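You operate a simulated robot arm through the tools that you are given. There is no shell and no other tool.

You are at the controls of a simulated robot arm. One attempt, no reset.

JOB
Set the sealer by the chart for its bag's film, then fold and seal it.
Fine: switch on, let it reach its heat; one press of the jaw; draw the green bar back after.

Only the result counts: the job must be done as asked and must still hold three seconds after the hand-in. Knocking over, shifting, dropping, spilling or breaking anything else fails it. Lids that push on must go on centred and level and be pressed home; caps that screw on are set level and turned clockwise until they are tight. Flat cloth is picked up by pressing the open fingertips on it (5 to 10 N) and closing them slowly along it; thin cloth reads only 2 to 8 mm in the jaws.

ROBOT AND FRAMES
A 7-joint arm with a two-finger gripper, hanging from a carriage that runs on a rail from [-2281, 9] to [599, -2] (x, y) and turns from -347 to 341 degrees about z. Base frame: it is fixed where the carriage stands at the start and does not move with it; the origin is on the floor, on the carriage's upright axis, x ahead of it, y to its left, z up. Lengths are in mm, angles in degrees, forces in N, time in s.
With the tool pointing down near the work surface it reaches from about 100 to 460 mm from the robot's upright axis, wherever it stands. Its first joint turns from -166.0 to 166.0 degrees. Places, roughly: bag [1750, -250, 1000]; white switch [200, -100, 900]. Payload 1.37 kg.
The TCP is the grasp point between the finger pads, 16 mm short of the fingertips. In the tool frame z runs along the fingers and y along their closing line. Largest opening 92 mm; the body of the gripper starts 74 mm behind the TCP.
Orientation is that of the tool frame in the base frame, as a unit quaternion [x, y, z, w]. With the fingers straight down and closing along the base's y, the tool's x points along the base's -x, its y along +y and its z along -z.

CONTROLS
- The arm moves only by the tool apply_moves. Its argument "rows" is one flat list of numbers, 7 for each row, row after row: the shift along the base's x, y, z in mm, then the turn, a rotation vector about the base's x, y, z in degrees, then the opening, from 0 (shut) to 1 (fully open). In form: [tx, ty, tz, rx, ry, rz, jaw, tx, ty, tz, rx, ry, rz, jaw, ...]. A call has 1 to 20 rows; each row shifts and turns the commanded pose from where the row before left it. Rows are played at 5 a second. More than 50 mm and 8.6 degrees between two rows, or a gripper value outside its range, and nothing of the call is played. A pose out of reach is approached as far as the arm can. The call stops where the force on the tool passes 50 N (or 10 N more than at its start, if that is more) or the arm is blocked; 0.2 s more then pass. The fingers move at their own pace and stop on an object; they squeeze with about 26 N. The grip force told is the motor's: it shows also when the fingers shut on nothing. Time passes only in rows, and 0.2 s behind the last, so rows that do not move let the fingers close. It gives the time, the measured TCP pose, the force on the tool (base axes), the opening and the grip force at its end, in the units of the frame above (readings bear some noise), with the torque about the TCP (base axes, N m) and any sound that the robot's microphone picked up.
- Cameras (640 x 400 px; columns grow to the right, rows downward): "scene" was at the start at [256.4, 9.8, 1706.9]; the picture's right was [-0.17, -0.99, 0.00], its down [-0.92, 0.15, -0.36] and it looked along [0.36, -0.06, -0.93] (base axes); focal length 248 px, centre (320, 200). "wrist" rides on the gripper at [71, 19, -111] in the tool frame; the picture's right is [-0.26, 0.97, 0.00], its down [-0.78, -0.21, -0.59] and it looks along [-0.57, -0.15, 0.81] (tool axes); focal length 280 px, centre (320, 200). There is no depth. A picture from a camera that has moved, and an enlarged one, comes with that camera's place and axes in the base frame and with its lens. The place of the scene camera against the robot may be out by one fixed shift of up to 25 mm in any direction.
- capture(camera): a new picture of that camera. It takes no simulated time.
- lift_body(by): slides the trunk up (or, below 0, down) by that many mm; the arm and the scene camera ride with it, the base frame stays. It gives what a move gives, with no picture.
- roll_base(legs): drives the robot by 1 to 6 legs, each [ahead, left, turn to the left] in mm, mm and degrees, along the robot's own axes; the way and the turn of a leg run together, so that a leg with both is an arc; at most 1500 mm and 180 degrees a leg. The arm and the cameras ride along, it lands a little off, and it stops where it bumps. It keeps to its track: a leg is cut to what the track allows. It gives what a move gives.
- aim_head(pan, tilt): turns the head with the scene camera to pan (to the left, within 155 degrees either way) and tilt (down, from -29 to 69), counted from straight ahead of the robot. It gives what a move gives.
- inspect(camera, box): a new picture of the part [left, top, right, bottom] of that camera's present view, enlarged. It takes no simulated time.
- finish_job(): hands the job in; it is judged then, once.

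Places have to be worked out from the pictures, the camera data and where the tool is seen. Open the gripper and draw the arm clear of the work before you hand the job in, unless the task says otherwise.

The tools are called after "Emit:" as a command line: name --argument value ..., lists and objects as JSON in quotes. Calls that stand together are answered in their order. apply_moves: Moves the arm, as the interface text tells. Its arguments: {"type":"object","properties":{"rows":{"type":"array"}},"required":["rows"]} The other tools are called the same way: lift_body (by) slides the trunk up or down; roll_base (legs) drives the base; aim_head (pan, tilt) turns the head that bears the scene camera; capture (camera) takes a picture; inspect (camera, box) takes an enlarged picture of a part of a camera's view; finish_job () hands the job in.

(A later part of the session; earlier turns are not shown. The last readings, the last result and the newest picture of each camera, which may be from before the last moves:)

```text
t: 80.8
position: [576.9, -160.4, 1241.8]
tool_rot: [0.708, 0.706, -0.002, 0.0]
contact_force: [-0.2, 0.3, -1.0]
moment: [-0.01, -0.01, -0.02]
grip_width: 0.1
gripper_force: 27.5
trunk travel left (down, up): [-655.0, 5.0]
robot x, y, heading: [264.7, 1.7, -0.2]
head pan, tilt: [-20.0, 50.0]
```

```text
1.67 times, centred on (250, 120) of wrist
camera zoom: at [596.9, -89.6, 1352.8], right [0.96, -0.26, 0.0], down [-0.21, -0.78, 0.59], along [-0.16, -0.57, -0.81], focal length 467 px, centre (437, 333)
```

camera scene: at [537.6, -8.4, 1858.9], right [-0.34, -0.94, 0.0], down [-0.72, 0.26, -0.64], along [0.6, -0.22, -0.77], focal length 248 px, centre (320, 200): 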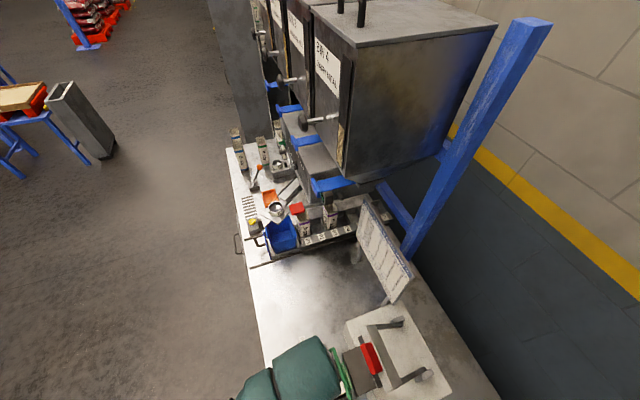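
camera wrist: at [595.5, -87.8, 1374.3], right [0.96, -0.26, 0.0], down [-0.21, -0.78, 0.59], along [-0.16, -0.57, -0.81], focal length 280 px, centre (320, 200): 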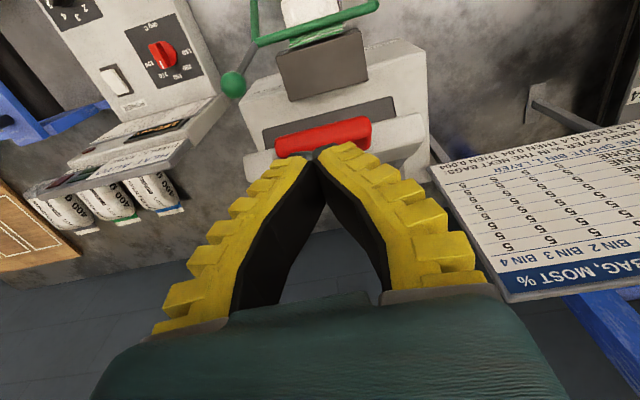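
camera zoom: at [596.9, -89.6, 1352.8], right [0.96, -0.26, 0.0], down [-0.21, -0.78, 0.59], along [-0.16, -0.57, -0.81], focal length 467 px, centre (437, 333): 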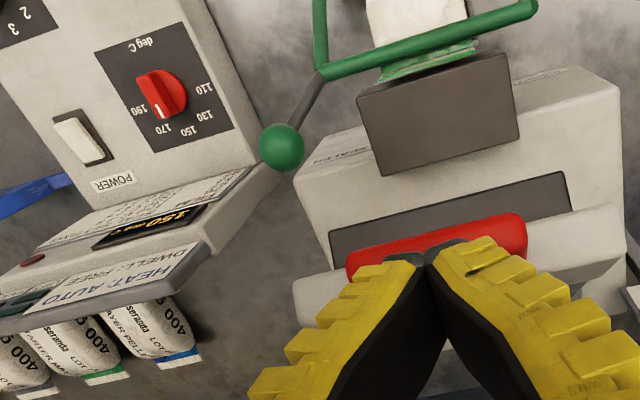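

The display holds 150 and the fold is in place. I'll begin the press slowly, following the arc, with a force check after the first 10°.

Emit:
apply_moves --rows '[0, 0, -5, 0, 0, 0, 0, 0, 8.8, -8.4, 0, 0, 0, 0, 0, 7.3, -6.6, 0, 0, 0, 0, 0, 7.1, -6.8, 0, 0, 0, 0, 0, 6.8, -7.1, 0, 0, 0, 0, 0, 6.6, -7.3, 0, 0, 0, 0]'

Emit:
inspect --camera "wrist" --box '[200, 0, 420, 220]'

```text
t: 82.2
position: [578.2, -122.3, 1200.6]
tool_rot: [0.708, 0.706, -0.003, -0.001]
contact_force: [0.1, 5.0, 6.2]
moment: [0.1, -0.03, 0.04]
grip_width: 6.0
gripper_force: 27.1
trunk travel left (down, up): [-655.0, 5.0]
robot x, y, heading: [260.9, -3.7, 0.0]
head pan, tilt: [-20.0, 50.0]
```

```text
1.82 times, centred on (310, 110) of wrist
camera zoom: at [597.3, -52.0, 1311.2], right [0.96, -0.27, 0.0], down [-0.21, -0.78, 0.59], along [-0.16, -0.57, -0.81], focal length 510 px, centre (338, 364)
```

zoom: 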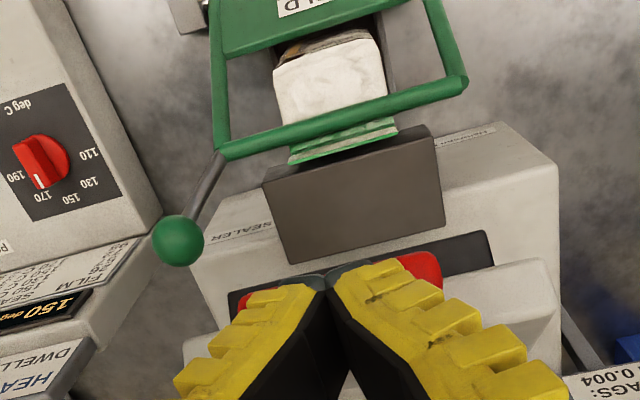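

Contact is steady at about 8 N and the jaw is following. I'll continue down the arc, keeping the tip slightly further back on the handle.

Emit:
apply_moves --rows '[0, 5.3, -7.5, 0, 0, 0, 0, 0, 5.1, -7.8, 0, 0, 0, 0, 0, 4.8, -7.9, 0, 0, 0, 0, 0, 4.5, -8.2, 0, 0, 0, 0, 0, 5.2, -8.3, 0, 0, 0, 0]'

Emit:
inspect --camera "wrist" --box '[200, 0, 420, 220]'

```text
t: 83.4
position: [576.6, -94.6, 1161.9]
tool_rot: [0.707, 0.707, 0.002, -0.002]
contact_force: [-4.4, 26.5, 18.1]
moment: [0.3, -0.05, 0.01]
grip_width: 6.0
gripper_force: 27.2
trunk travel left (down, up): [-655.0, 5.0]
robot x, y, heading: [265.7, -1.4, 0.1]
head pan, tilt: [-20.0, 50.0]
```

```text
1.82 times, centred on (310, 110) of wrist
camera zoom: at [597.1, -23.8, 1272.5], right [0.96, -0.26, 0.0], down [-0.21, -0.78, 0.59], along [-0.16, -0.57, -0.81], focal length 510 px, centre (338, 364)
```

zoom: 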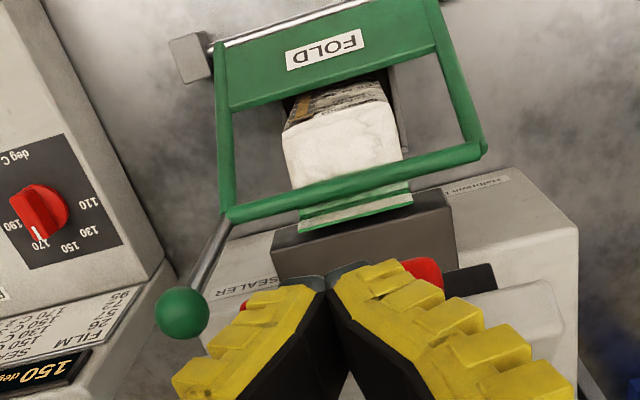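

The sideways pull shows my original arc was right (the tip is held by friction on the handle), so I'll restore those 4 mm and continue along it.

Emit:
apply_moves --rows '[0, 9, -8, 0, 0, 0, 0, 0, 5, -8.7, 0, 0, 0, 0, 0, 4.5, -8.9, 0, 0, 0, 0, 0, 4.2, -8.9, 0, 0, 0, 0]'

Emit:
inspect --camera "wrist" --box '[200, 0, 420, 220]'

```text
t: 84.4
position: [577.6, -75.4, 1128.7]
tool_rot: [0.708, 0.706, -0.001, 0.0]
contact_force: [2.8, 9.4, 6.0]
moment: [0.1, 0.03, 0.01]
grip_width: 5.9
gripper_force: 27.3
trunk travel left (down, up): [-655.0, 5.0]
robot x, y, heading: [267.9, 3.1, -0.1]
head pan, tilt: [-20.0, 50.0]
```

```text
1.82 times, centred on (310, 110) of wrist
camera zoom: at [597.3, -4.4, 1238.1], right [0.96, -0.27, 0.0], down [-0.21, -0.78, 0.59], along [-0.16, -0.57, -0.81], focal length 510 px, centre (338, 364)
```

zoom: 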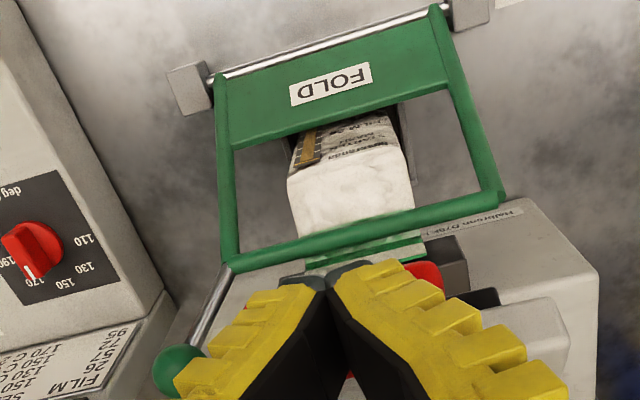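

Emit:
apply_moves --rows '[0, 4, -9.1, 0, 0, 0, 0, 0, 3.6, -9.3, 0, 0, 0, 0, 0, 3.2, -9.4, 0, 0, 0, 0, 0, 2.9, -9.5, 0, 0, 0, 0]'

Emit:
inspect --camera "wrist" --box '[200, 0, 420, 220]'

```text
t: 85.4
position: [577.0, -60.8, 1090.5]
tool_rot: [0.708, 0.706, -0.002, -0.001]
contact_force: [1.4, 3.3, 2.6]
moment: [0.04, -0.04, -0.02]
grip_width: 5.8
gripper_force: 28.0
trunk travel left (down, up): [-655.0, 5.0]
robot x, y, heading: [265.6, -3.2, 0.2]
head pan, tilt: [-20.0, 50.0]
```

```text
1.82 times, centred on (310, 110) of wrist
camera zoom: at [596.8, 9.5, 1200.6], right [0.96, -0.27, 0.0], down [-0.21, -0.78, 0.59], along [-0.16, -0.57, -0.81], focal length 510 px, centre (338, 364)
```

zoom: 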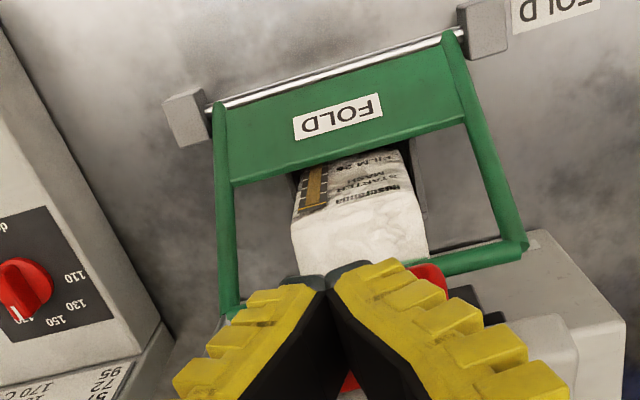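

Still in light contact near TCP z=1090; the jaw should close around z≈1055. I'll go on in small steps.

Emit:
apply_moves --rows '[0, 1.8, -7, 0, 0, 0, 0, 0, 1.5, -6, 0, 0, 0, 0, 0, 1.2, -6, 0, 0, 0, 0]'

Emit:
inspect --camera "wrist" --box '[200, 60, 500, 280]'

```text
t: 86.2
position: [577.3, -56.8, 1070.6]
tool_rot: [0.708, 0.706, -0.001, -0.001]
contact_force: [0.1, 1.4, 1.9]
moment: [0.04, 0.02, 0.02]
grip_width: 6.2
gripper_force: 28.2
trunk travel left (down, up): [-655.0, 5.0]
robot x, y, heading: [264.0, -1.3, -0.2]
head pan, tilt: [-20.0, 50.0]
```

```text
1.82 times, centred on (350, 170) of wrist
camera zoom: at [596.5, 14.0, 1181.3], right [0.96, -0.26, 0.0], down [-0.21, -0.78, 0.59], along [-0.16, -0.57, -0.81], focal length 510 px, centre (266, 254)
```

zoom: 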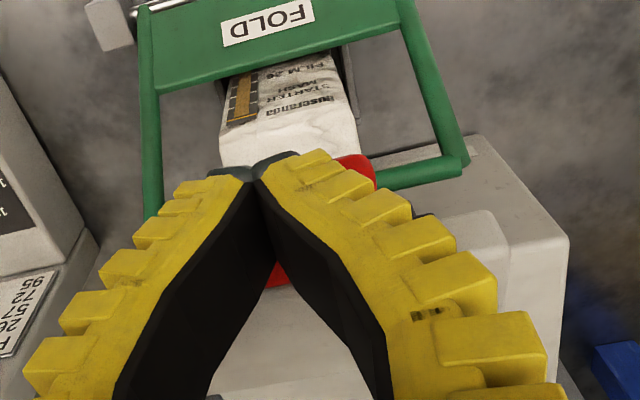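

Emit:
apply_moves --rows '[0, 1, -6, 0, 0, 0, 0, 0, 0.8, -6, 0, 0, 0, 0]'

```text
t: 86.8
position: [577.1, -54.6, 1058.8]
tool_rot: [0.709, 0.706, -0.001, 0.0]
contact_force: [-0.6, 4.0, 2.5]
moment: [0.05, -0.04, 0.01]
grip_width: 6.1
gripper_force: 27.8
trunk travel left (down, up): [-655.0, 5.0]
robot x, y, heading: [264.7, -2.4, 0.2]
head pan, tilt: [-20.0, 50.0]
```

Still light contact at z≈1059. I'll keep stepping until the jaw meets the anvil.

Emit:
apply_moves --rows '[0, 0.7, -5, 0, 0, 0, 0, 0, 0.5, -5, 0, 0, 0, 0]'

```text
t: 87.4
position: [577.0, -54.0, 1050.3]
tool_rot: [0.709, 0.705, -0.002, -0.001]
contact_force: [0.7, 1.8, 2.2]
moment: [0.02, -0.03, -0.02]
grip_width: 6.1
gripper_force: 27.5
trunk travel left (down, up): [-655.0, 5.0]
robot x, y, heading: [264.4, -0.6, 0.3]
head pan, tilt: [-20.0, 50.0]
```

Emit:
apply_moves --rows '[0, 0.3, -5, 0, 0, 0, 0, 0, 0.2, -5, 0, 0, 0, 0]'

```text
t: 88.0
position: [576.8, -53.2, 1039.5]
tool_rot: [0.708, 0.706, -0.002, -0.001]
contact_force: [-0.3, -0.2, -0.4]
moment: [0.0, 0.02, 0.0]
grip_width: 0.0
gripper_force: 28.6
trunk travel left (down, up): [-655.0, 5.0]
robot x, y, heading: [265.2, -2.0, 0.0]
head pan, tilt: [-20.0, 50.0]
```

The contact vanished at z≈1040. I need to see at once whether the jaw closed or the tip slipped off.

Emit:
capture --camera "wrist"

Emit:
inspect --camera "scene" --box '[310, 290, 460, 400]'

```text
taken
camera wrist: at [596.5, 16.5, 1149.1], right [0.96, -0.27, 0.0], down [-0.21, -0.78, 0.59], along [-0.16, -0.57, -0.81], focal length 280 px, centre (320, 200)
```

wrist: 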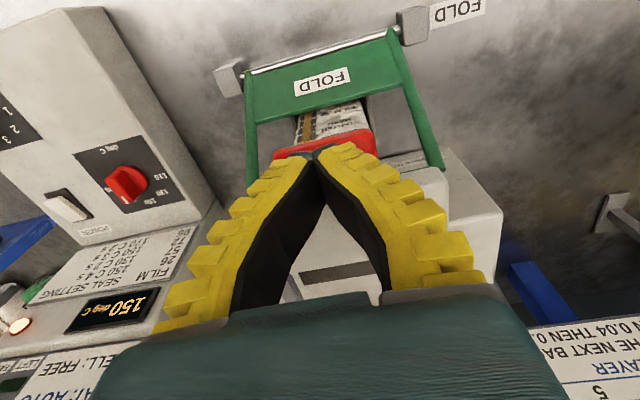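

```text
3.64 times, centred on (385, 345) of scene
camera zoom: at [537.6, -8.5, 1858.9], right [-0.34, -0.94, 0.0], down [-0.72, 0.26, -0.64], along [0.6, -0.22, -0.77], focal length 902 px, centre (84, -327)
```

zoom: 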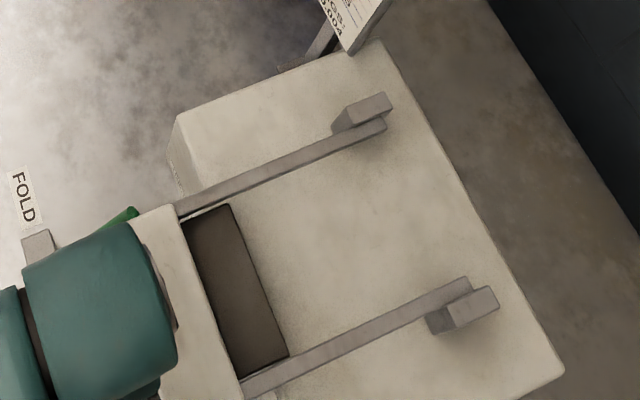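

The lamp beside the display has lit, so the jaw has closed. I'll zoom on the handle and lamp before the next step (no time passes).

Emit:
inspect --camera "wrist" --box '[240, 80, 460, 300]'

Emit:
inspect --camera "wrist" --box '[0, 220, 200, 400]'

```text
1.82 times, centred on (350, 190) of wrist
camera zoom: at [596.5, 16.5, 1149.1], right [0.96, -0.27, 0.0], down [-0.21, -0.78, 0.59], along [-0.16, -0.57, -0.81], focal length 510 px, centre (266, 218)
```

zoom: 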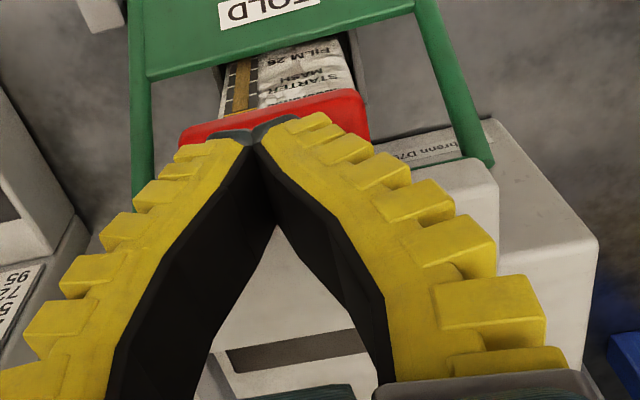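

```text
2.22 times, centred on (100, 310) of wrist
camera zoom: at [596.5, 16.5, 1149.1], right [0.96, -0.27, 0.0], down [-0.21, -0.78, 0.59], along [-0.16, -0.57, -0.81], focal length 623 px, centre (809, -44)
```

zoom: 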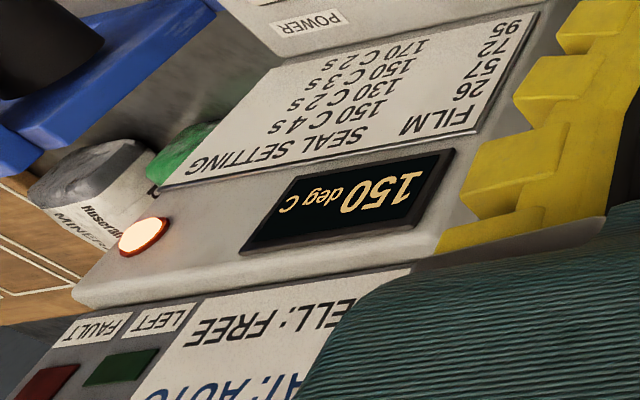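

The jaw swung past its balance point and closed by itself; the lamp came on at about t≈87.7, so the dwell is running. I'll open the fingers, straddle the handle's ends (x 548–608) and grip it, to be ready to hold and then lift it at about 4 s.

Emit:
apply_moves --rows '[0, 0, 6, 0, 0, 0, 1, 1, -3, 0, 0, 0, 0, 1, 0, -3, 0, 0, 0, 0, 1, 0, -2, 0, 0, 0, 0, 1, 0, 0, -14, 0, 0, 0, 1, 0, 0, -15, 0, 0, 0, 1, 0, 0, -13, 0, 0, 0, 1, 0, 0, 0, 0, 0, 0, 0.6]'

Emit:
capture --camera "wrist"

```text
t: 89.8
position: [578.3, -62.6, 1004.9]
tool_rot: [0.709, 0.705, -0.002, 0.0]
contact_force: [1.2, 0.0, -1.0]
moment: [-0.02, -0.03, -0.01]
grip_width: 58.5
gripper_force: 21.3
trunk travel left (down, up): [-655.0, 5.0]
robot x, y, heading: [261.6, -1.5, 0.1]
head pan, tilt: [-20.0, 50.0]
```

```text
taken
camera wrist: at [597.9, 7.7, 1114.7], right [0.96, -0.26, 0.0], down [-0.21, -0.78, 0.59], along [-0.16, -0.57, -0.81], focal length 280 px, centre (320, 200)
```

wrist: 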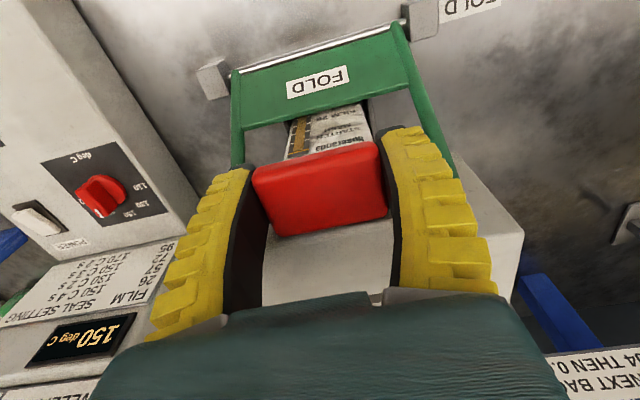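

The handle is gripped firmly by its ends (58.5 mm) at t=89.8. I'll add a light downward push to keep the jaw fully home while the dwell runs.

Emit:
apply_moves --rows '[0, 0, -3, 0, 0, 0, 0.55]'

Emit:
aim_head --pan -95 --tilt 64

Emit:
capture --camera "scene"

```text
t: 90.2
position: [577.2, -63.1, 1002.2]
tool_rot: [0.709, 0.706, -0.002, 0.001]
contact_force: [-9.5, 0.5, 21.7]
moment: [0.0, 0.15, -0.01]
grip_width: 59.3
gripper_force: 27.9
trunk travel left (down, up): [-655.0, 5.0]
robot x, y, heading: [263.3, -0.7, -0.2]
head pan, tilt: [-20.0, 50.0]
```

```text
t: 91.6
position: [578.4, -61.5, 1001.4]
tool_rot: [0.708, 0.706, -0.002, -0.001]
contact_force: [-7.3, -1.2, 20.3]
moment: [-0.02, 0.1, -0.05]
grip_width: 59.0
gripper_force: 27.9
trunk travel left (down, up): [-655.0, 5.0]
robot x, y, heading: [263.8, -5.2, 0.2]
head pan, tilt: [-95.0, 64.0]
```

```text
taken
camera scene: at [459.7, -43.9, 1841.8], right [-1.0, 0.09, 0.0], down [0.08, 0.9, -0.44], along [-0.04, -0.44, -0.9], focal length 248 px, centre (320, 200)
```

scene: 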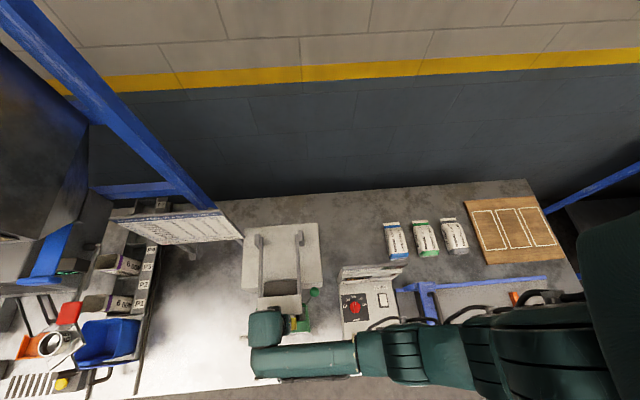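

Emit:
inspect --camera "scene" --box '[330, 255, 420, 325]'

Emit:
inspect --camera "scene" --box '[230, 215, 340, 335]'

```text
5.71 times, centred on (375, 290) of scene
camera zoom: at [459.7, -43.9, 1841.8], right [-1.0, 0.09, 0.0], down [0.08, 0.9, -0.44], along [-0.04, -0.44, -0.9], focal length 1418 px, centre (6, -314)
```

zoom: 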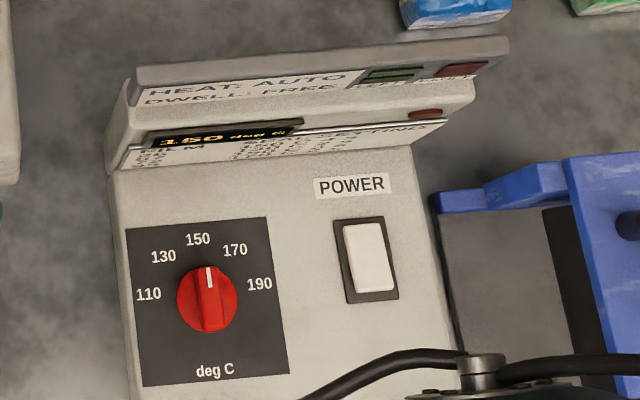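

```text
3.33 times, centred on (285, 275) of scene
camera zoom: at [459.7, -43.9, 1841.8], right [-1.0, 0.09, 0.0], down [0.08, 0.9, -0.44], along [-0.04, -0.44, -0.9], focal length 827 px, centre (437, -50)
```

zoom: 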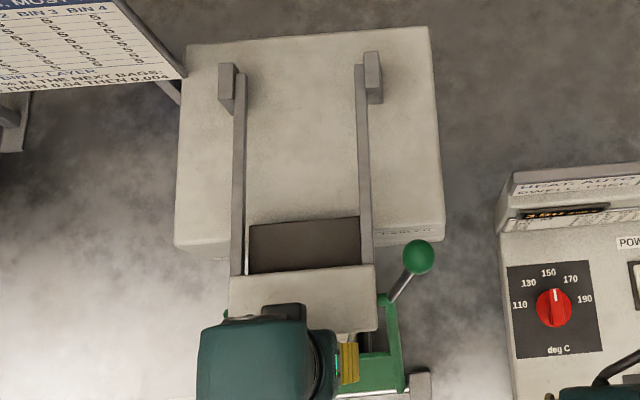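

The lamp is off again at t=91.6, so the 4 s dwell is complete. I'll lift the jaw straight away along its arc, still holding the handle.

Emit:
apply_moves --rows '[0, -0.4, 14, 0, 0, 0, 0.55, 0, -1.1, 14.3, 0, 0, 0, 0.55, 0, -2.7, 17, 0, 0, 0, 0.55, 0, -3.9, 18, 0, 0, 0, 0.55, 0, -5.3, 18.4, 0, 0, 0, 0.55, 0, -6.6, 17.9, 0, 0, 0, 0.55, 0, -7.7, 17.5, 0, 0, 0, 0.55, 0, -9, 16.9, 0, 0, 0, 0.55]'

Emit:
capture --camera "wrist"

```text
t: 93.4
position: [578.8, -99.1, 1134.4]
tool_rot: [0.708, 0.706, -0.001, -0.001]
contact_force: [-5.9, 1.8, -2.1]
moment: [0.86, 0.04, -0.02]
grip_width: 59.0
gripper_force: 28.3
trunk travel left (down, up): [-655.0, 5.0]
robot x, y, heading: [262.5, -1.8, 0.1]
head pan, tilt: [-95.0, 64.0]
```

```text
taken
camera wrist: at [598.1, -28.0, 1244.9], right [0.96, -0.26, -0.01], down [-0.21, -0.78, 0.59], along [-0.16, -0.57, -0.81], focal length 280 px, centre (320, 200)
```

wrist: 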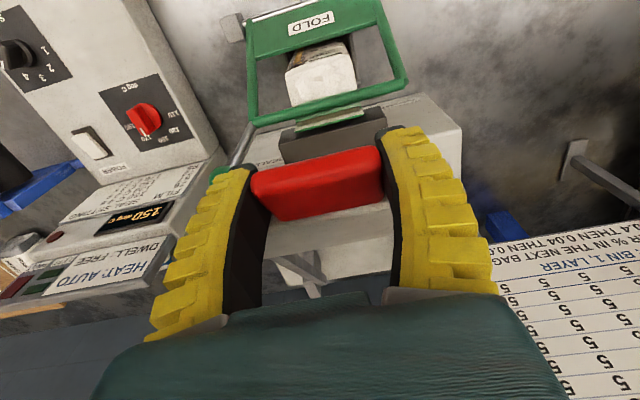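

The jaw is lifting with the hand. I'll carry it up to its open rest and release it there.

Emit:
apply_moves --rows '[0, -10.1, 16.2, 0, 0, 0, 0.55, 0, -11.3, 15.5, 0, 0, 0, 0.55, 0, -12.3, 14.6, 0, 0, 0, 0.55, 0, -13, 13.5, 0, 0, 0, 0.55, 0, -8, 8, 0, 0, 0, 0.55]'

Emit:
capture --camera "wrist"

```text
t: 94.6
position: [578.1, -152.9, 1202.0]
tool_rot: [0.708, 0.706, -0.002, -0.001]
contact_force: [-5.6, -0.6, -3.9]
moment: [0.74, -0.01, -0.06]
grip_width: 59.4
gripper_force: 28.0
trunk travel left (down, up): [-655.0, 5.0]
robot x, y, heading: [264.3, 0.4, -0.1]
head pan, tilt: [-95.0, 64.0]
```

```text
taken
camera wrist: at [597.8, -81.8, 1312.6], right [0.96, -0.27, 0.0], down [-0.21, -0.78, 0.59], along [-0.16, -0.57, -0.81], focal length 280 px, centre (320, 200)
```

wrist: 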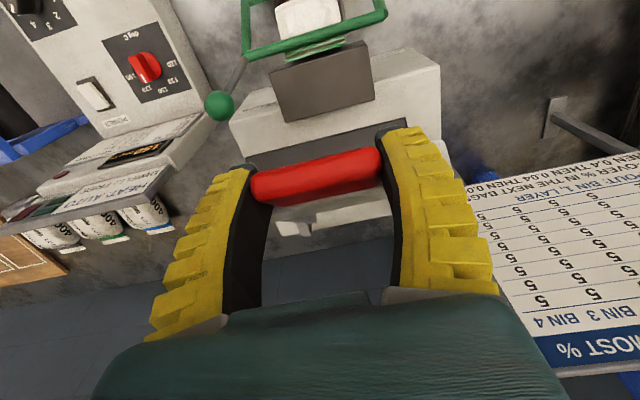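

The jaw is back at its open rest. I'll open the fingers, rise clear, and look at the fold.

Emit:
apply_moves --rows '[0, 0, 0, 0, 0, 0, 0.75, 0, 0, 0, 0, 0, 0, 0.9, 0, 0, 0, 0, 0, 0, 0.9, 0, 0, 20, 0, 0, 0, 0.9, 0, 4, 25, 0, 0, 0, 0.9, 0, 20, 15, 0, 0, 0, 0.9]'

Emit:
capture --camera "wrist"

Emit:
inspect --camera "wrist" --box '[60, 0, 440, 240]'

```text
t: 96.0
position: [578.7, -127.9, 1261.5]
tool_rot: [0.708, 0.706, -0.002, -0.001]
contact_force: [-0.1, 0.5, -0.5]
moment: [0.01, -0.01, -0.04]
grip_width: 83.8
gripper_force: 0.7
trunk travel left (down, up): [-655.0, 5.0]
robot x, y, heading: [261.6, -6.2, -0.0]
head pan, tilt: [-95.0, 64.0]
```

```text
taken
camera wrist: at [597.9, -58.0, 1372.0], right [0.96, -0.26, 0.0], down [-0.21, -0.78, 0.59], along [-0.16, -0.57, -0.81], focal length 280 px, centre (320, 200)
```

wrist: 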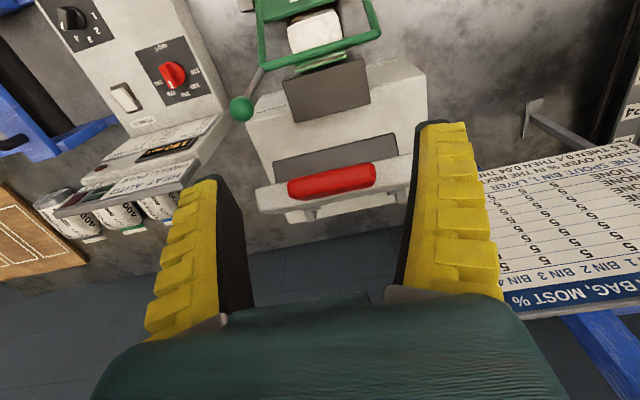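

```text
1.67 times, centred on (250, 120) of wrist
camera zoom: at [597.9, -58.0, 1372.0], right [0.96, -0.26, 0.0], down [-0.21, -0.78, 0.59], along [-0.16, -0.57, -0.81], focal length 467 px, centre (437, 333)
```

zoom: 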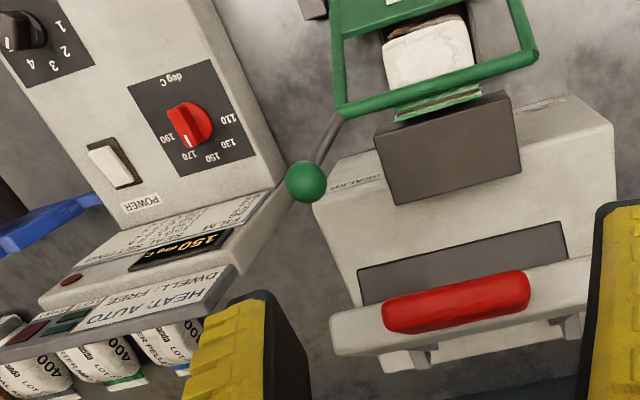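

The jaw rests open. I'll zoom on the fold and the panel's lamps to check for a fault.

Emit:
inspect --camera "wrist" --box '[240, 0, 400, 120]'

Emit:
inspect --camera "wrist" --box '[40, 110, 240, 240]'

Emit:
inspect --camera "scene" --box '[220, 215, 420, 335]'

```text
3.33 times, centred on (320, 60) of wrist
camera zoom: at [597.9, -58.0, 1372.0], right [0.96, -0.26, 0.0], down [-0.21, -0.78, 0.59], along [-0.16, -0.57, -0.81], focal length 935 px, centre (320, 667)
```

zoom: 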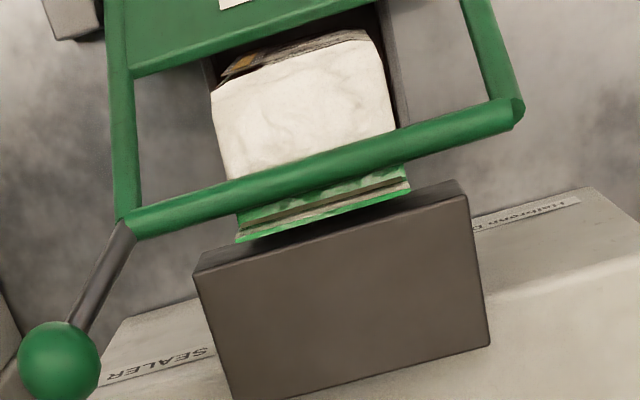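

```text
3.08 times, centred on (140, 175) of wrist
camera zoom: at [597.9, -58.0, 1372.0], right [0.96, -0.26, 0.0], down [-0.21, -0.78, 0.59], along [-0.16, -0.57, -0.81], focal length 863 px, centre (874, 277)
```

zoom: 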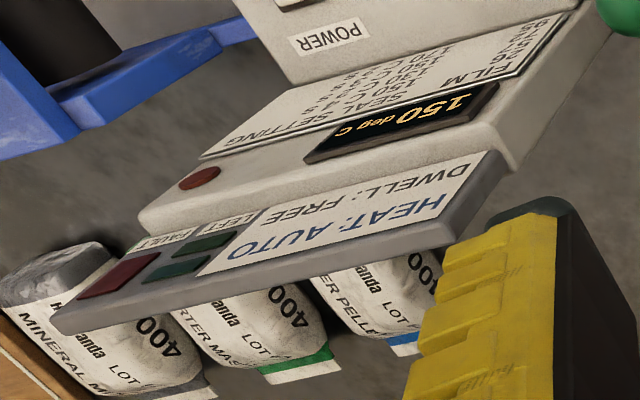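

```text
3.20 times, centred on (320, 275) of scene
camera zoom: at [459.8, -43.8, 1841.8], right [-1.0, 0.09, 0.0], down [0.08, 0.9, -0.44], along [-0.04, -0.44, -0.9], focal length 794 px, centre (320, -40)
```

zoom: 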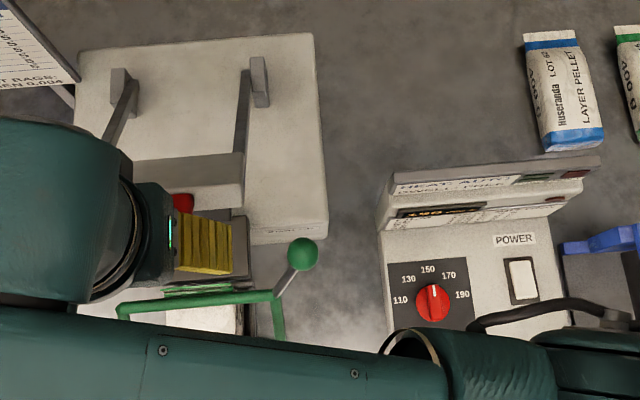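

The jaw is open and no fault lamp is lit. Now I'll draw the green bar back: move the arm clear toward the aisle, roll back, and lower the trunk to where I handled the ball before.

Emit:
apply_moves --rows '[0, 35, 0, 0, 0, 0, 0.9, 0, 35, 0, 0, 0, 0, 0.9, 0, 34, 0, 0, 0, 0, 0.9]'

Emit:
inspect --camera "wrist" --box '[240, 0, 440, 200]'

Emit:
roll_base --legs '[[-167, 0, 0]]'

Emit:
lift_body --by -130

Emit:
capture --camera "wrist"

```text
t: 96.8
position: [579.6, -25.7, 1263.6]
tool_rot: [0.709, 0.705, -0.002, -0.001]
contact_force: [-0.1, 0.0, 0.2]
moment: [-0.01, 0.04, 0.03]
grip_width: 84.1
gripper_force: 0.6
trunk travel left (down, up): [-655.0, 5.0]
robot x, y, heading: [263.2, -2.7, 0.2]
head pan, tilt: [-95.0, 64.0]
```

```text
2.00 times, centred on (340, 100) of wrist
camera zoom: at [599.5, 44.8, 1373.7], right [0.96, -0.27, 0.0], down [-0.21, -0.78, 0.59], along [-0.16, -0.57, -0.81], focal length 561 px, centre (280, 400)
```

zoom: 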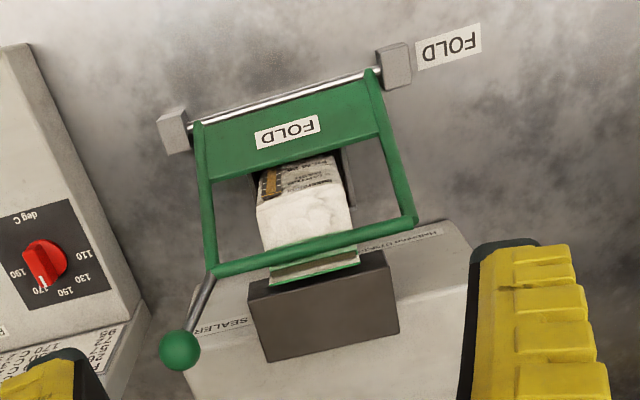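

```text
t: 98.3
position: [408.3, -25.9, 1263.7]
tool_rot: [0.709, 0.705, -0.002, -0.001]
contact_force: [0.2, 0.4, 0.4]
moment: [0.04, -0.02, 0.0]
grip_width: 83.8
gripper_force: 0.9
trunk travel left (down, up): [-655.0, 5.0]
robot x, y, heading: [92.6, 0.7, -0.5]
head pan, tilt: [-95.0, 64.0]
```

```text
t: 99.9
position: [408.7, -26.7, 1133.6]
tool_rot: [0.708, 0.706, -0.002, -0.001]
contact_force: [-0.3, 0.0, 0.4]
moment: [0.02, 0.0, -0.02]
grip_width: 83.5
gripper_force: 1.0
trunk travel left (down, up): [-525.0, 135.0]
robot x, y, heading: [91.6, -2.6, 0.1]
head pan, tilt: [-95.0, 64.0]
```

```text
taken
camera wrist: at [427.6, 44.5, 1243.8], right [0.96, -0.27, 0.0], down [-0.21, -0.78, 0.59], along [-0.16, -0.57, -0.81], focal length 280 px, centre (320, 200)
```

wrist: 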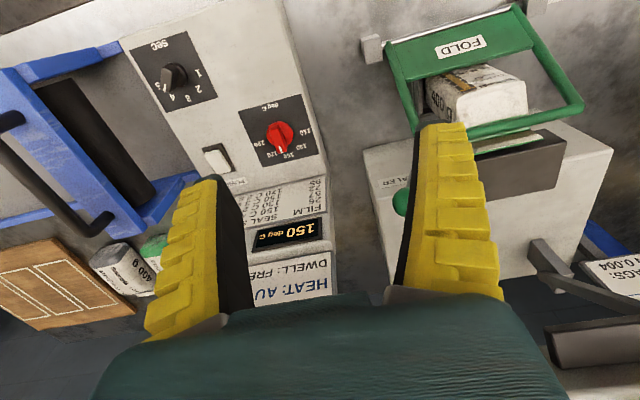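

I'll lean the tool again as before and line up with the ball along its axis.

Emit:
apply_moves --rows '[5, -20, -9, 0, -8.3, 0, 1, 5, -20, -9, 0, -8.3, 0, 1, 5, -20, -9, 0, -8.3, 0, 1, 4, -20, -9, 0, -8.2, 0, 1, 0, -22, -9, 0, 0, 0, 0.8, 0, -22, -9, 0, 0, 0, 0.8]'

Emit:
capture --camera "wrist"

```text
t: 101.3
position: [427.7, -151.6, 1079.7]
tool_rot: [0.68, 0.676, 0.201, 0.201]
contact_force: [-0.6, 1.6, -0.1]
moment: [-0.03, -0.01, -0.01]
grip_width: 75.5
gripper_force: 1.2
trunk travel left (down, up): [-525.0, 135.0]
robot x, y, heading: [92.9, -2.7, 0.1]
head pan, tilt: [-95.0, 64.0]
```

```text
taken
camera wrist: at [383.7, -80.0, 1182.9], right [0.81, -0.27, 0.53], down [-0.5, -0.78, 0.38], along [0.31, -0.57, -0.76], focal length 280 px, centre (320, 200)
```

wrist: 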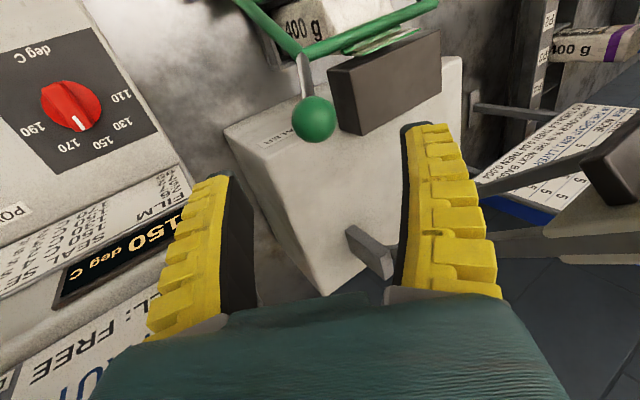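

Emit:
apply_moves --rows '[11, 1, -19, 0, 0, 0, 0.8, 11, 1, -19, 0, 0, 0, 0.8, 11, 1, -18, 0, 0, 0, 0.8]'

Emit:
capture --camera "wrist"

```text
t: 102.1
position: [459.4, -144.8, 1025.2]
tool_rot: [0.681, 0.675, 0.2, 0.202]
contact_force: [0.0, -0.5, 0.6]
moment: [-0.01, -0.01, 0.0]
grip_width: 75.6
gripper_force: 1.4
trunk travel left (down, up): [-525.0, 135.0]
robot x, y, heading: [93.4, 0.0, -0.2]
head pan, tilt: [-95.0, 64.0]
```

```text
taken
camera wrist: at [415.0, -75.4, 1128.0], right [0.81, -0.27, 0.53], down [-0.5, -0.78, 0.38], along [0.31, -0.57, -0.76], focal length 280 px, centre (320, 200)
```

wrist: 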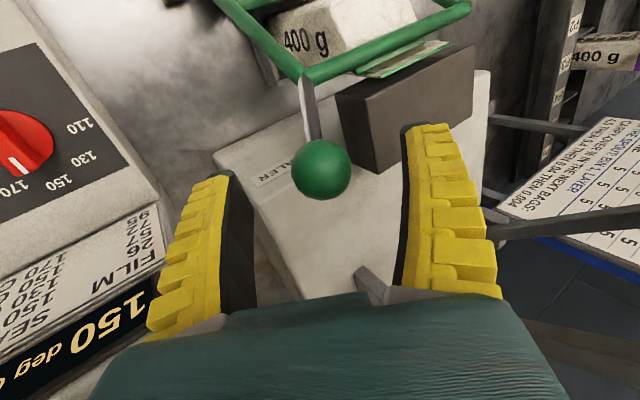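

Emit:
apply_moves --rows '[5.5, -1.5, -8, 0, 0, 0, 0.6, 5, -1.5, -8, 0, 0, 0, 0.6, 0, 0, 0, 0, 0, 0, 0.3, 0, 0, 0, 0, 0, 0, 0.05, 0, 0, 0, 0, 0, 0, 0.05]'

Emit:
capture --camera "wrist"

```text
t: 103.3
position: [471.3, -149.8, 1008.8]
tool_rot: [0.679, 0.677, 0.2, 0.201]
contact_force: [3.5, -0.6, -3.6]
moment: [-0.43, 0.0, -0.25]
grip_width: 24.5
gripper_force: 27.4
trunk travel left (down, up): [-525.0, 135.0]
robot x, y, heading: [92.9, -0.5, 0.1]
head pan, tilt: [-95.0, 64.0]
```

```text
taken
camera wrist: at [426.7, -78.8, 1111.3], right [0.81, -0.27, 0.52], down [-0.5, -0.78, 0.38], along [0.31, -0.57, -0.76], focal length 280 px, centre (320, 200)
```

wrist: 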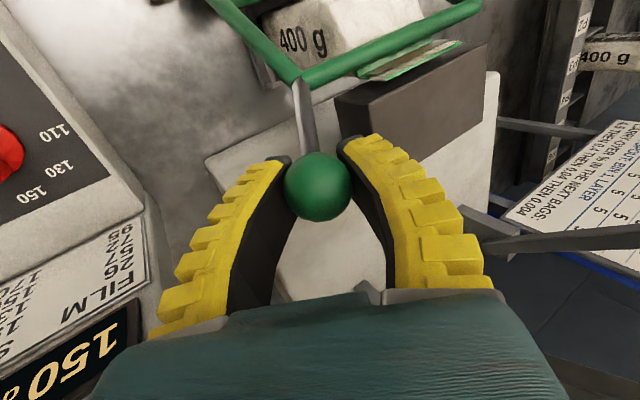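

The ball is held again. I'll swing the bar back along its arc, first a short stage while watching the bag.

Emit:
apply_moves --rows '[0, 9, 4, 0, 0, 0, 0.05, 0, 8.5, 4.5, 0, 0, 0, 0.05, 0, 10.5, 5, 0, 0, 0, 0.05, 0, 10.5, 4.8, 0, 0, 0, 0.05]'

Emit:
capture --camera "wrist"

Emit:
inspect --camera "wrist" --box '[200, 0, 480, 190]'

```text
t: 104.3
position: [470.5, -110.1, 1024.5]
tool_rot: [0.68, 0.676, 0.201, 0.201]
contact_force: [14.6, 1.0, -14.3]
moment: [-0.63, -0.01, -0.24]
grip_width: 20.7
gripper_force: 28.0
trunk travel left (down, up): [-525.0, 135.0]
robot x, y, heading: [90.5, -3.3, 0.2]
head pan, tilt: [-95.0, 64.0]
```

```text
taken
camera wrist: at [427.3, -39.3, 1128.1], right [0.81, -0.27, 0.52], down [-0.5, -0.78, 0.38], along [0.31, -0.57, -0.76], focal length 280 px, centre (320, 200)
```

wrist: 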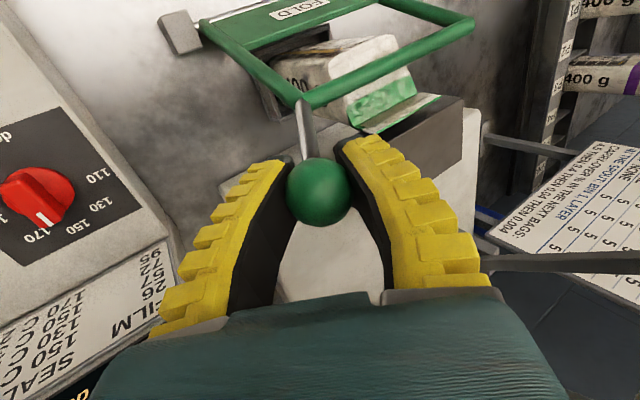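

```text
2.11 times, centred on (340, 95) of wrist
camera zoom: at [427.3, -39.3, 1128.1], right [0.81, -0.27, 0.52], down [-0.5, -0.78, 0.38], along [0.31, -0.57, -0.76], focal length 590 px, centre (278, 421)
```

zoom: 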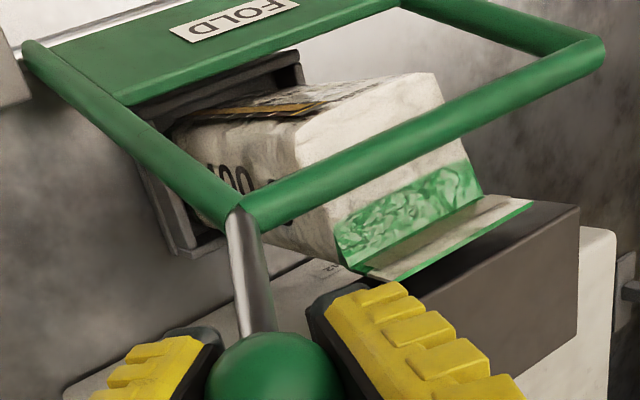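

The flap now lies flat and stays on the anvil as the bar draws away. The ball is sitting a bit low in the grip, so I'll tighten the arc slightly and continue.

Emit:
apply_moves --rows '[1.5, 10.5, 1, 0, 0, 0, 0.05, 0.5, 11, 2.5, 0, 0, 0, 0.05, 0, 11.4, 2, 0, 0, 0, 0.05, 0, 11.4, 1.8, 0, 0, 0, 0.05]'

Emit:
capture --camera "wrist"

Emit:
inspect --camera "wrist" --box '[200, 0, 480, 190]'

```text
t: 105.3
position: [472.9, -66.7, 1034.4]
tool_rot: [0.681, 0.676, 0.199, 0.2]
contact_force: [12.7, -1.1, -13.5]
moment: [-0.43, -0.03, -0.19]
grip_width: 20.7
gripper_force: 28.0
trunk travel left (down, up): [-525.0, 135.0]
robot x, y, heading: [92.6, -1.0, -0.2]
head pan, tilt: [-95.0, 64.0]
```

```text
taken
camera wrist: at [429.1, 3.6, 1136.4], right [0.81, -0.27, 0.52], down [-0.5, -0.78, 0.38], along [0.31, -0.57, -0.76], focal length 280 px, centre (320, 200)
```

wrist: 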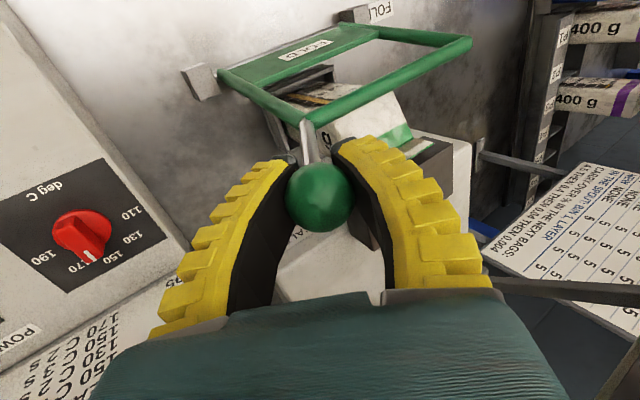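

```text
2.11 times, centred on (340, 95) of wrist
camera zoom: at [429.1, 3.6, 1136.4], right [0.81, -0.27, 0.52], down [-0.5, -0.78, 0.38], along [0.31, -0.57, -0.76], focal length 590 px, centre (278, 421)
```

zoom: 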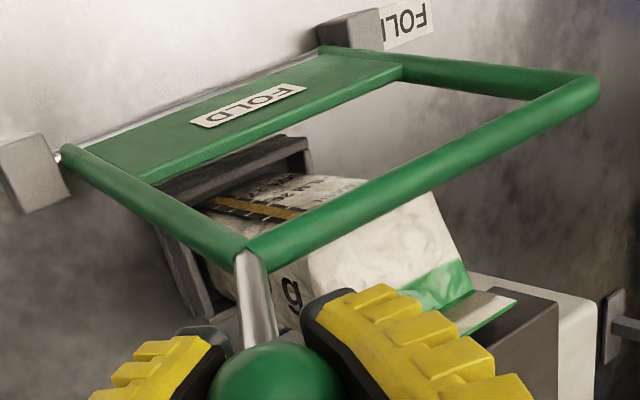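

The flap stays down by itself, which shows it is sealed. I'll seat the ball deeper between the pads and continue the swing over the top.

Emit:
apply_moves --rows '[2, 11, -2.5, 0, 0, 0, 0.05, 1.5, 11.5, -1.5, 0, 0, 0, 0.05, 0, 11.7, 0.3, 0, 0, 0, 0.05, 0, 11.7, 0, 0, 0, 0, 0.05]'

Emit:
capture --camera "wrist"

```text
t: 106.3
position: [477.0, -22.9, 1028.7]
tool_rot: [0.68, 0.677, 0.199, 0.201]
contact_force: [15.1, -6.1, -16.5]
moment: [-0.97, 0.2, -0.26]
grip_width: 13.4
gripper_force: 28.1
trunk travel left (down, up): [-525.0, 135.0]
robot x, y, heading: [92.8, -2.0, -0.2]
head pan, tilt: [-95.0, 64.0]
```

```text
taken
camera wrist: at [433.4, 48.5, 1131.7], right [0.81, -0.27, 0.52], down [-0.5, -0.78, 0.38], along [0.3, -0.57, -0.76], focal length 280 px, centre (320, 200)
```

wrist: 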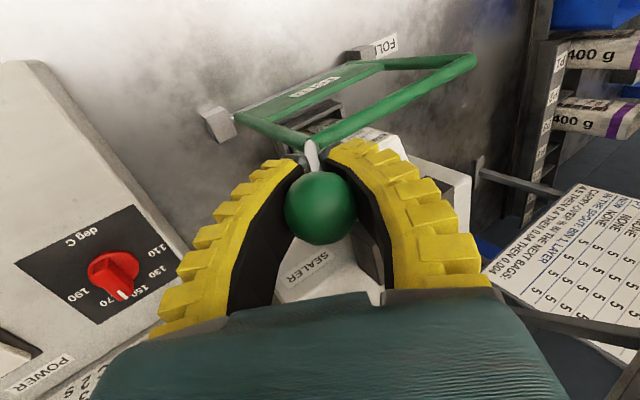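

The picture shows the ball sitting about 15 mm toward the palm, with the tips pinching past it. I'll back the tool off along its axis while easing the bar past vertical.

Emit:
apply_moves --rows '[-2, 3, 3, 0, 0, 0, 0.1, -2, 3, 3, 0, 0, 0, 0.1, -2, 4, 3, 0, 0, 0, 0.1, -1, 6, 1.5, 0, 0, 0, 0.1]'

Emit:
capture --camera "wrist"

```text
t: 106.7
position: [476.6, -18.7, 1028.3]
tool_rot: [0.68, 0.677, 0.199, 0.199]
contact_force: [25.3, -4.2, -20.5]
moment: [-0.57, 0.27, -0.13]
grip_width: 13.9
gripper_force: 28.1
trunk travel left (down, up): [-525.0, 135.0]
robot x, y, heading: [97.3, -0.5, -0.1]
head pan, tilt: [-95.0, 64.0]
stopped in row 2: the force on the tool passed its limit at 55 N (the readings are from after the stop); the commanded pose is now the measured one
```

```text
taken
camera wrist: at [433.3, 51.8, 1132.4], right [0.81, -0.27, 0.52], down [-0.5, -0.78, 0.38], along [0.3, -0.57, -0.76], focal length 280 px, centre (320, 200)
```

wrist: 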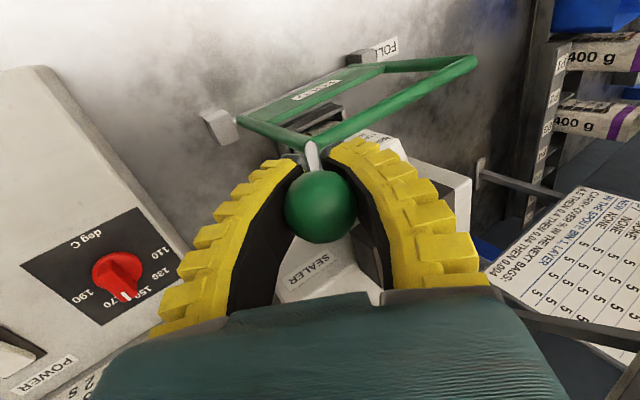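

The pads have slid onto the stalk just below the ball and hold it firmly, which works as a grip too. I'll relax the axial pull and carry on along the arc at that radius (about 210 mm).

Emit:
apply_moves --rows '[1.5, 1, -2.2, 0, 0, 0, 0.05, 0, 7, -0.5, 0, 0, 0, 0.05, 0, 10, -1, 0, 0, 0, 0.05]'

Emit:
capture --camera "wrist"

```text
t: 107.5
position: [478.4, -1.5, 1026.5]
tool_rot: [0.681, 0.676, 0.199, 0.199]
contact_force: [15.6, -6.6, -6.4]
moment: [-1.12, 0.31, -0.25]
grip_width: 15.0
gripper_force: 27.6
trunk travel left (down, up): [-525.0, 135.0]
robot x, y, heading: [88.2, -1.5, -0.3]
head pan, tilt: [-95.0, 64.0]
```

```text
taken
camera wrist: at [434.0, 68.7, 1129.0], right [0.81, -0.27, 0.52], down [-0.5, -0.78, 0.38], along [0.3, -0.57, -0.76], focal length 280 px, centre (320, 200)
```

wrist: 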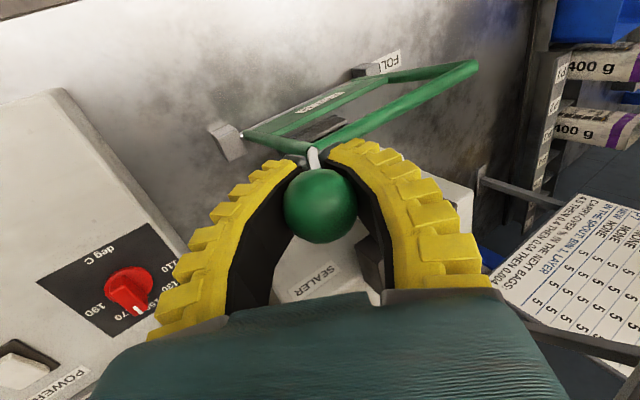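

Emit:
apply_moves --rows '[1, 10.3, -1.7, 0, 0, 0, 0.05, 0.5, 10.4, -2.3, 0, 0, 0, 0.05, 0, 10.3, -2.9, 0, 0, 0, 0.05, 0, 10.2, -3.4, 0, 0, 0, 0.05]'

Emit:
capture --camera "wrist"

```text
t: 108.5
position: [477.2, 38.3, 1014.5]
tool_rot: [0.681, 0.677, 0.196, 0.199]
contact_force: [21.0, -11.3, -15.8]
moment: [-1.14, 0.4, -0.33]
grip_width: 18.1
gripper_force: 28.0
trunk travel left (down, up): [-525.0, 135.0]
robot x, y, heading: [92.5, 0.3, -0.3]
head pan, tilt: [-95.0, 64.0]
```

```text
taken
camera wrist: at [434.7, 110.0, 1117.5], right [0.81, -0.27, 0.52], down [-0.5, -0.78, 0.38], along [0.3, -0.57, -0.76], focal length 280 px, centre (320, 200)
```

wrist: 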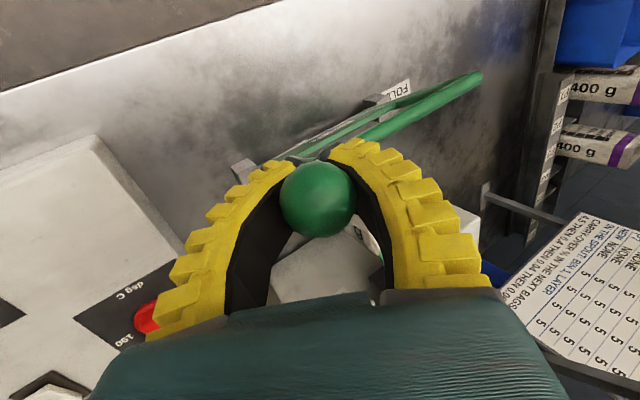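

Emit:
apply_moves --rows '[-1, 9, -5.5, 0, 0, 0, 0.08, -1, 9, -6, 0, 0, 0, 0.08, 0, 9.3, -5, 0, 0, 0, 0.08, 0, 9.1, -5.4, 0, 0, 0, 0.08]'

Emit:
capture --camera "wrist"

```text
t: 109.5
position: [478.4, 75.8, 994.0]
tool_rot: [0.681, 0.676, 0.199, 0.199]
contact_force: [22.8, -9.7, -7.9]
moment: [-0.86, 0.5, -0.37]
grip_width: 18.3
gripper_force: 28.1
trunk travel left (down, up): [-525.0, 135.0]
robot x, y, heading: [92.9, -1.3, -0.2]
head pan, tilt: [-95.0, 64.0]
```

```text
taken
camera wrist: at [434.7, 146.6, 1097.1], right [0.81, -0.27, 0.52], down [-0.5, -0.78, 0.38], along [0.3, -0.57, -0.76], focal length 280 px, centre (320, 200)
```

wrist: 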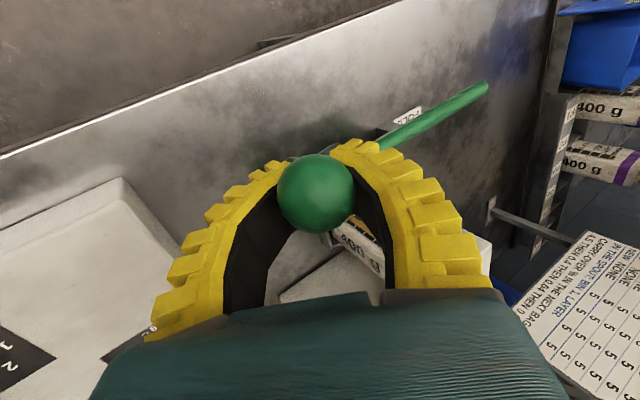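

Emit:
apply_moves --rows '[0, 8.7, -4, 0, 0, 0, 0.1, 0, 8.5, -4.5, 0, 0, 0, 0.1, 0, 8.2, -5.2, 0, 0, 0, 0.1, 0, 7.9, -6, 0, 0, 0, 0.1]'

Emit:
capture --camera "wrist"

```text
t: 110.5
position: [477.6, 107.8, 972.1]
tool_rot: [0.681, 0.676, 0.197, 0.2]
contact_force: [29.4, -20.0, -15.6]
moment: [-0.77, 0.18, -0.34]
grip_width: 16.6
gripper_force: 28.1
trunk travel left (down, up): [-525.0, 135.0]
robot x, y, heading: [95.3, 2.9, -0.1]
head pan, tilt: [-95.0, 64.0]
```

```text
taken
camera wrist: at [434.5, 178.2, 1075.7], right [0.81, -0.27, 0.52], down [-0.5, -0.78, 0.38], along [0.3, -0.57, -0.76], focal length 280 px, centre (320, 200)
```

wrist: 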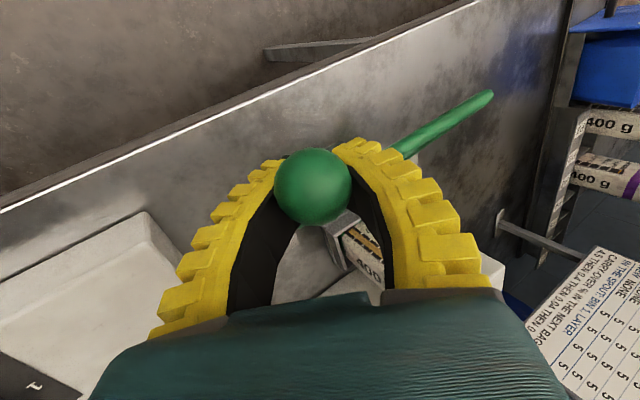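

I now see that the pads pinch the stalk about 20 mm inside the ball, so the right radius is about 204 mm. I'll correct the path inward and keep lowering the bar gently.

Emit:
apply_moves --rows '[2, 2, -7, 0, 0, 0, 0.1, 1, 5.5, -6.5, 0, 0, 0, 0.1, 0.5, 5.5, -6.2, 0, 0, 0, 0.1]'

Emit:
capture --camera "wrist"

```text
t: 111.3
position: [478.7, 125.3, 953.4]
tool_rot: [0.68, 0.677, 0.2, 0.198]
contact_force: [6.1, -4.5, 1.1]
moment: [-0.83, -0.48, -0.15]
grip_width: 17.5
gripper_force: 28.2
trunk travel left (down, up): [-525.0, 135.0]
robot x, y, heading: [93.3, 0.2, -0.3]
head pan, tilt: [-95.0, 64.0]
```

```text
taken
camera wrist: at [435.4, 195.0, 1057.0], right [0.81, -0.27, 0.52], down [-0.5, -0.78, 0.38], along [0.3, -0.57, -0.77], focal length 280 px, centre (320, 200)
```

wrist: 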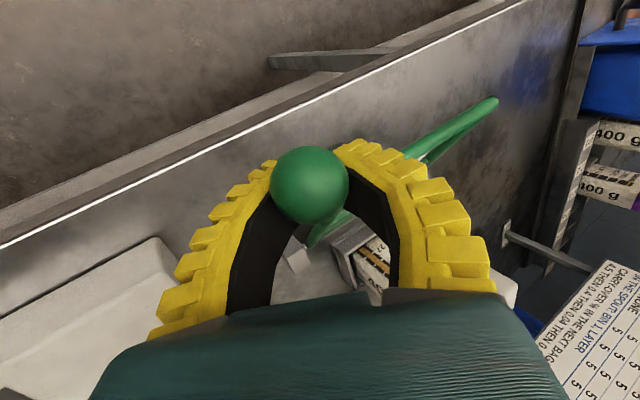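

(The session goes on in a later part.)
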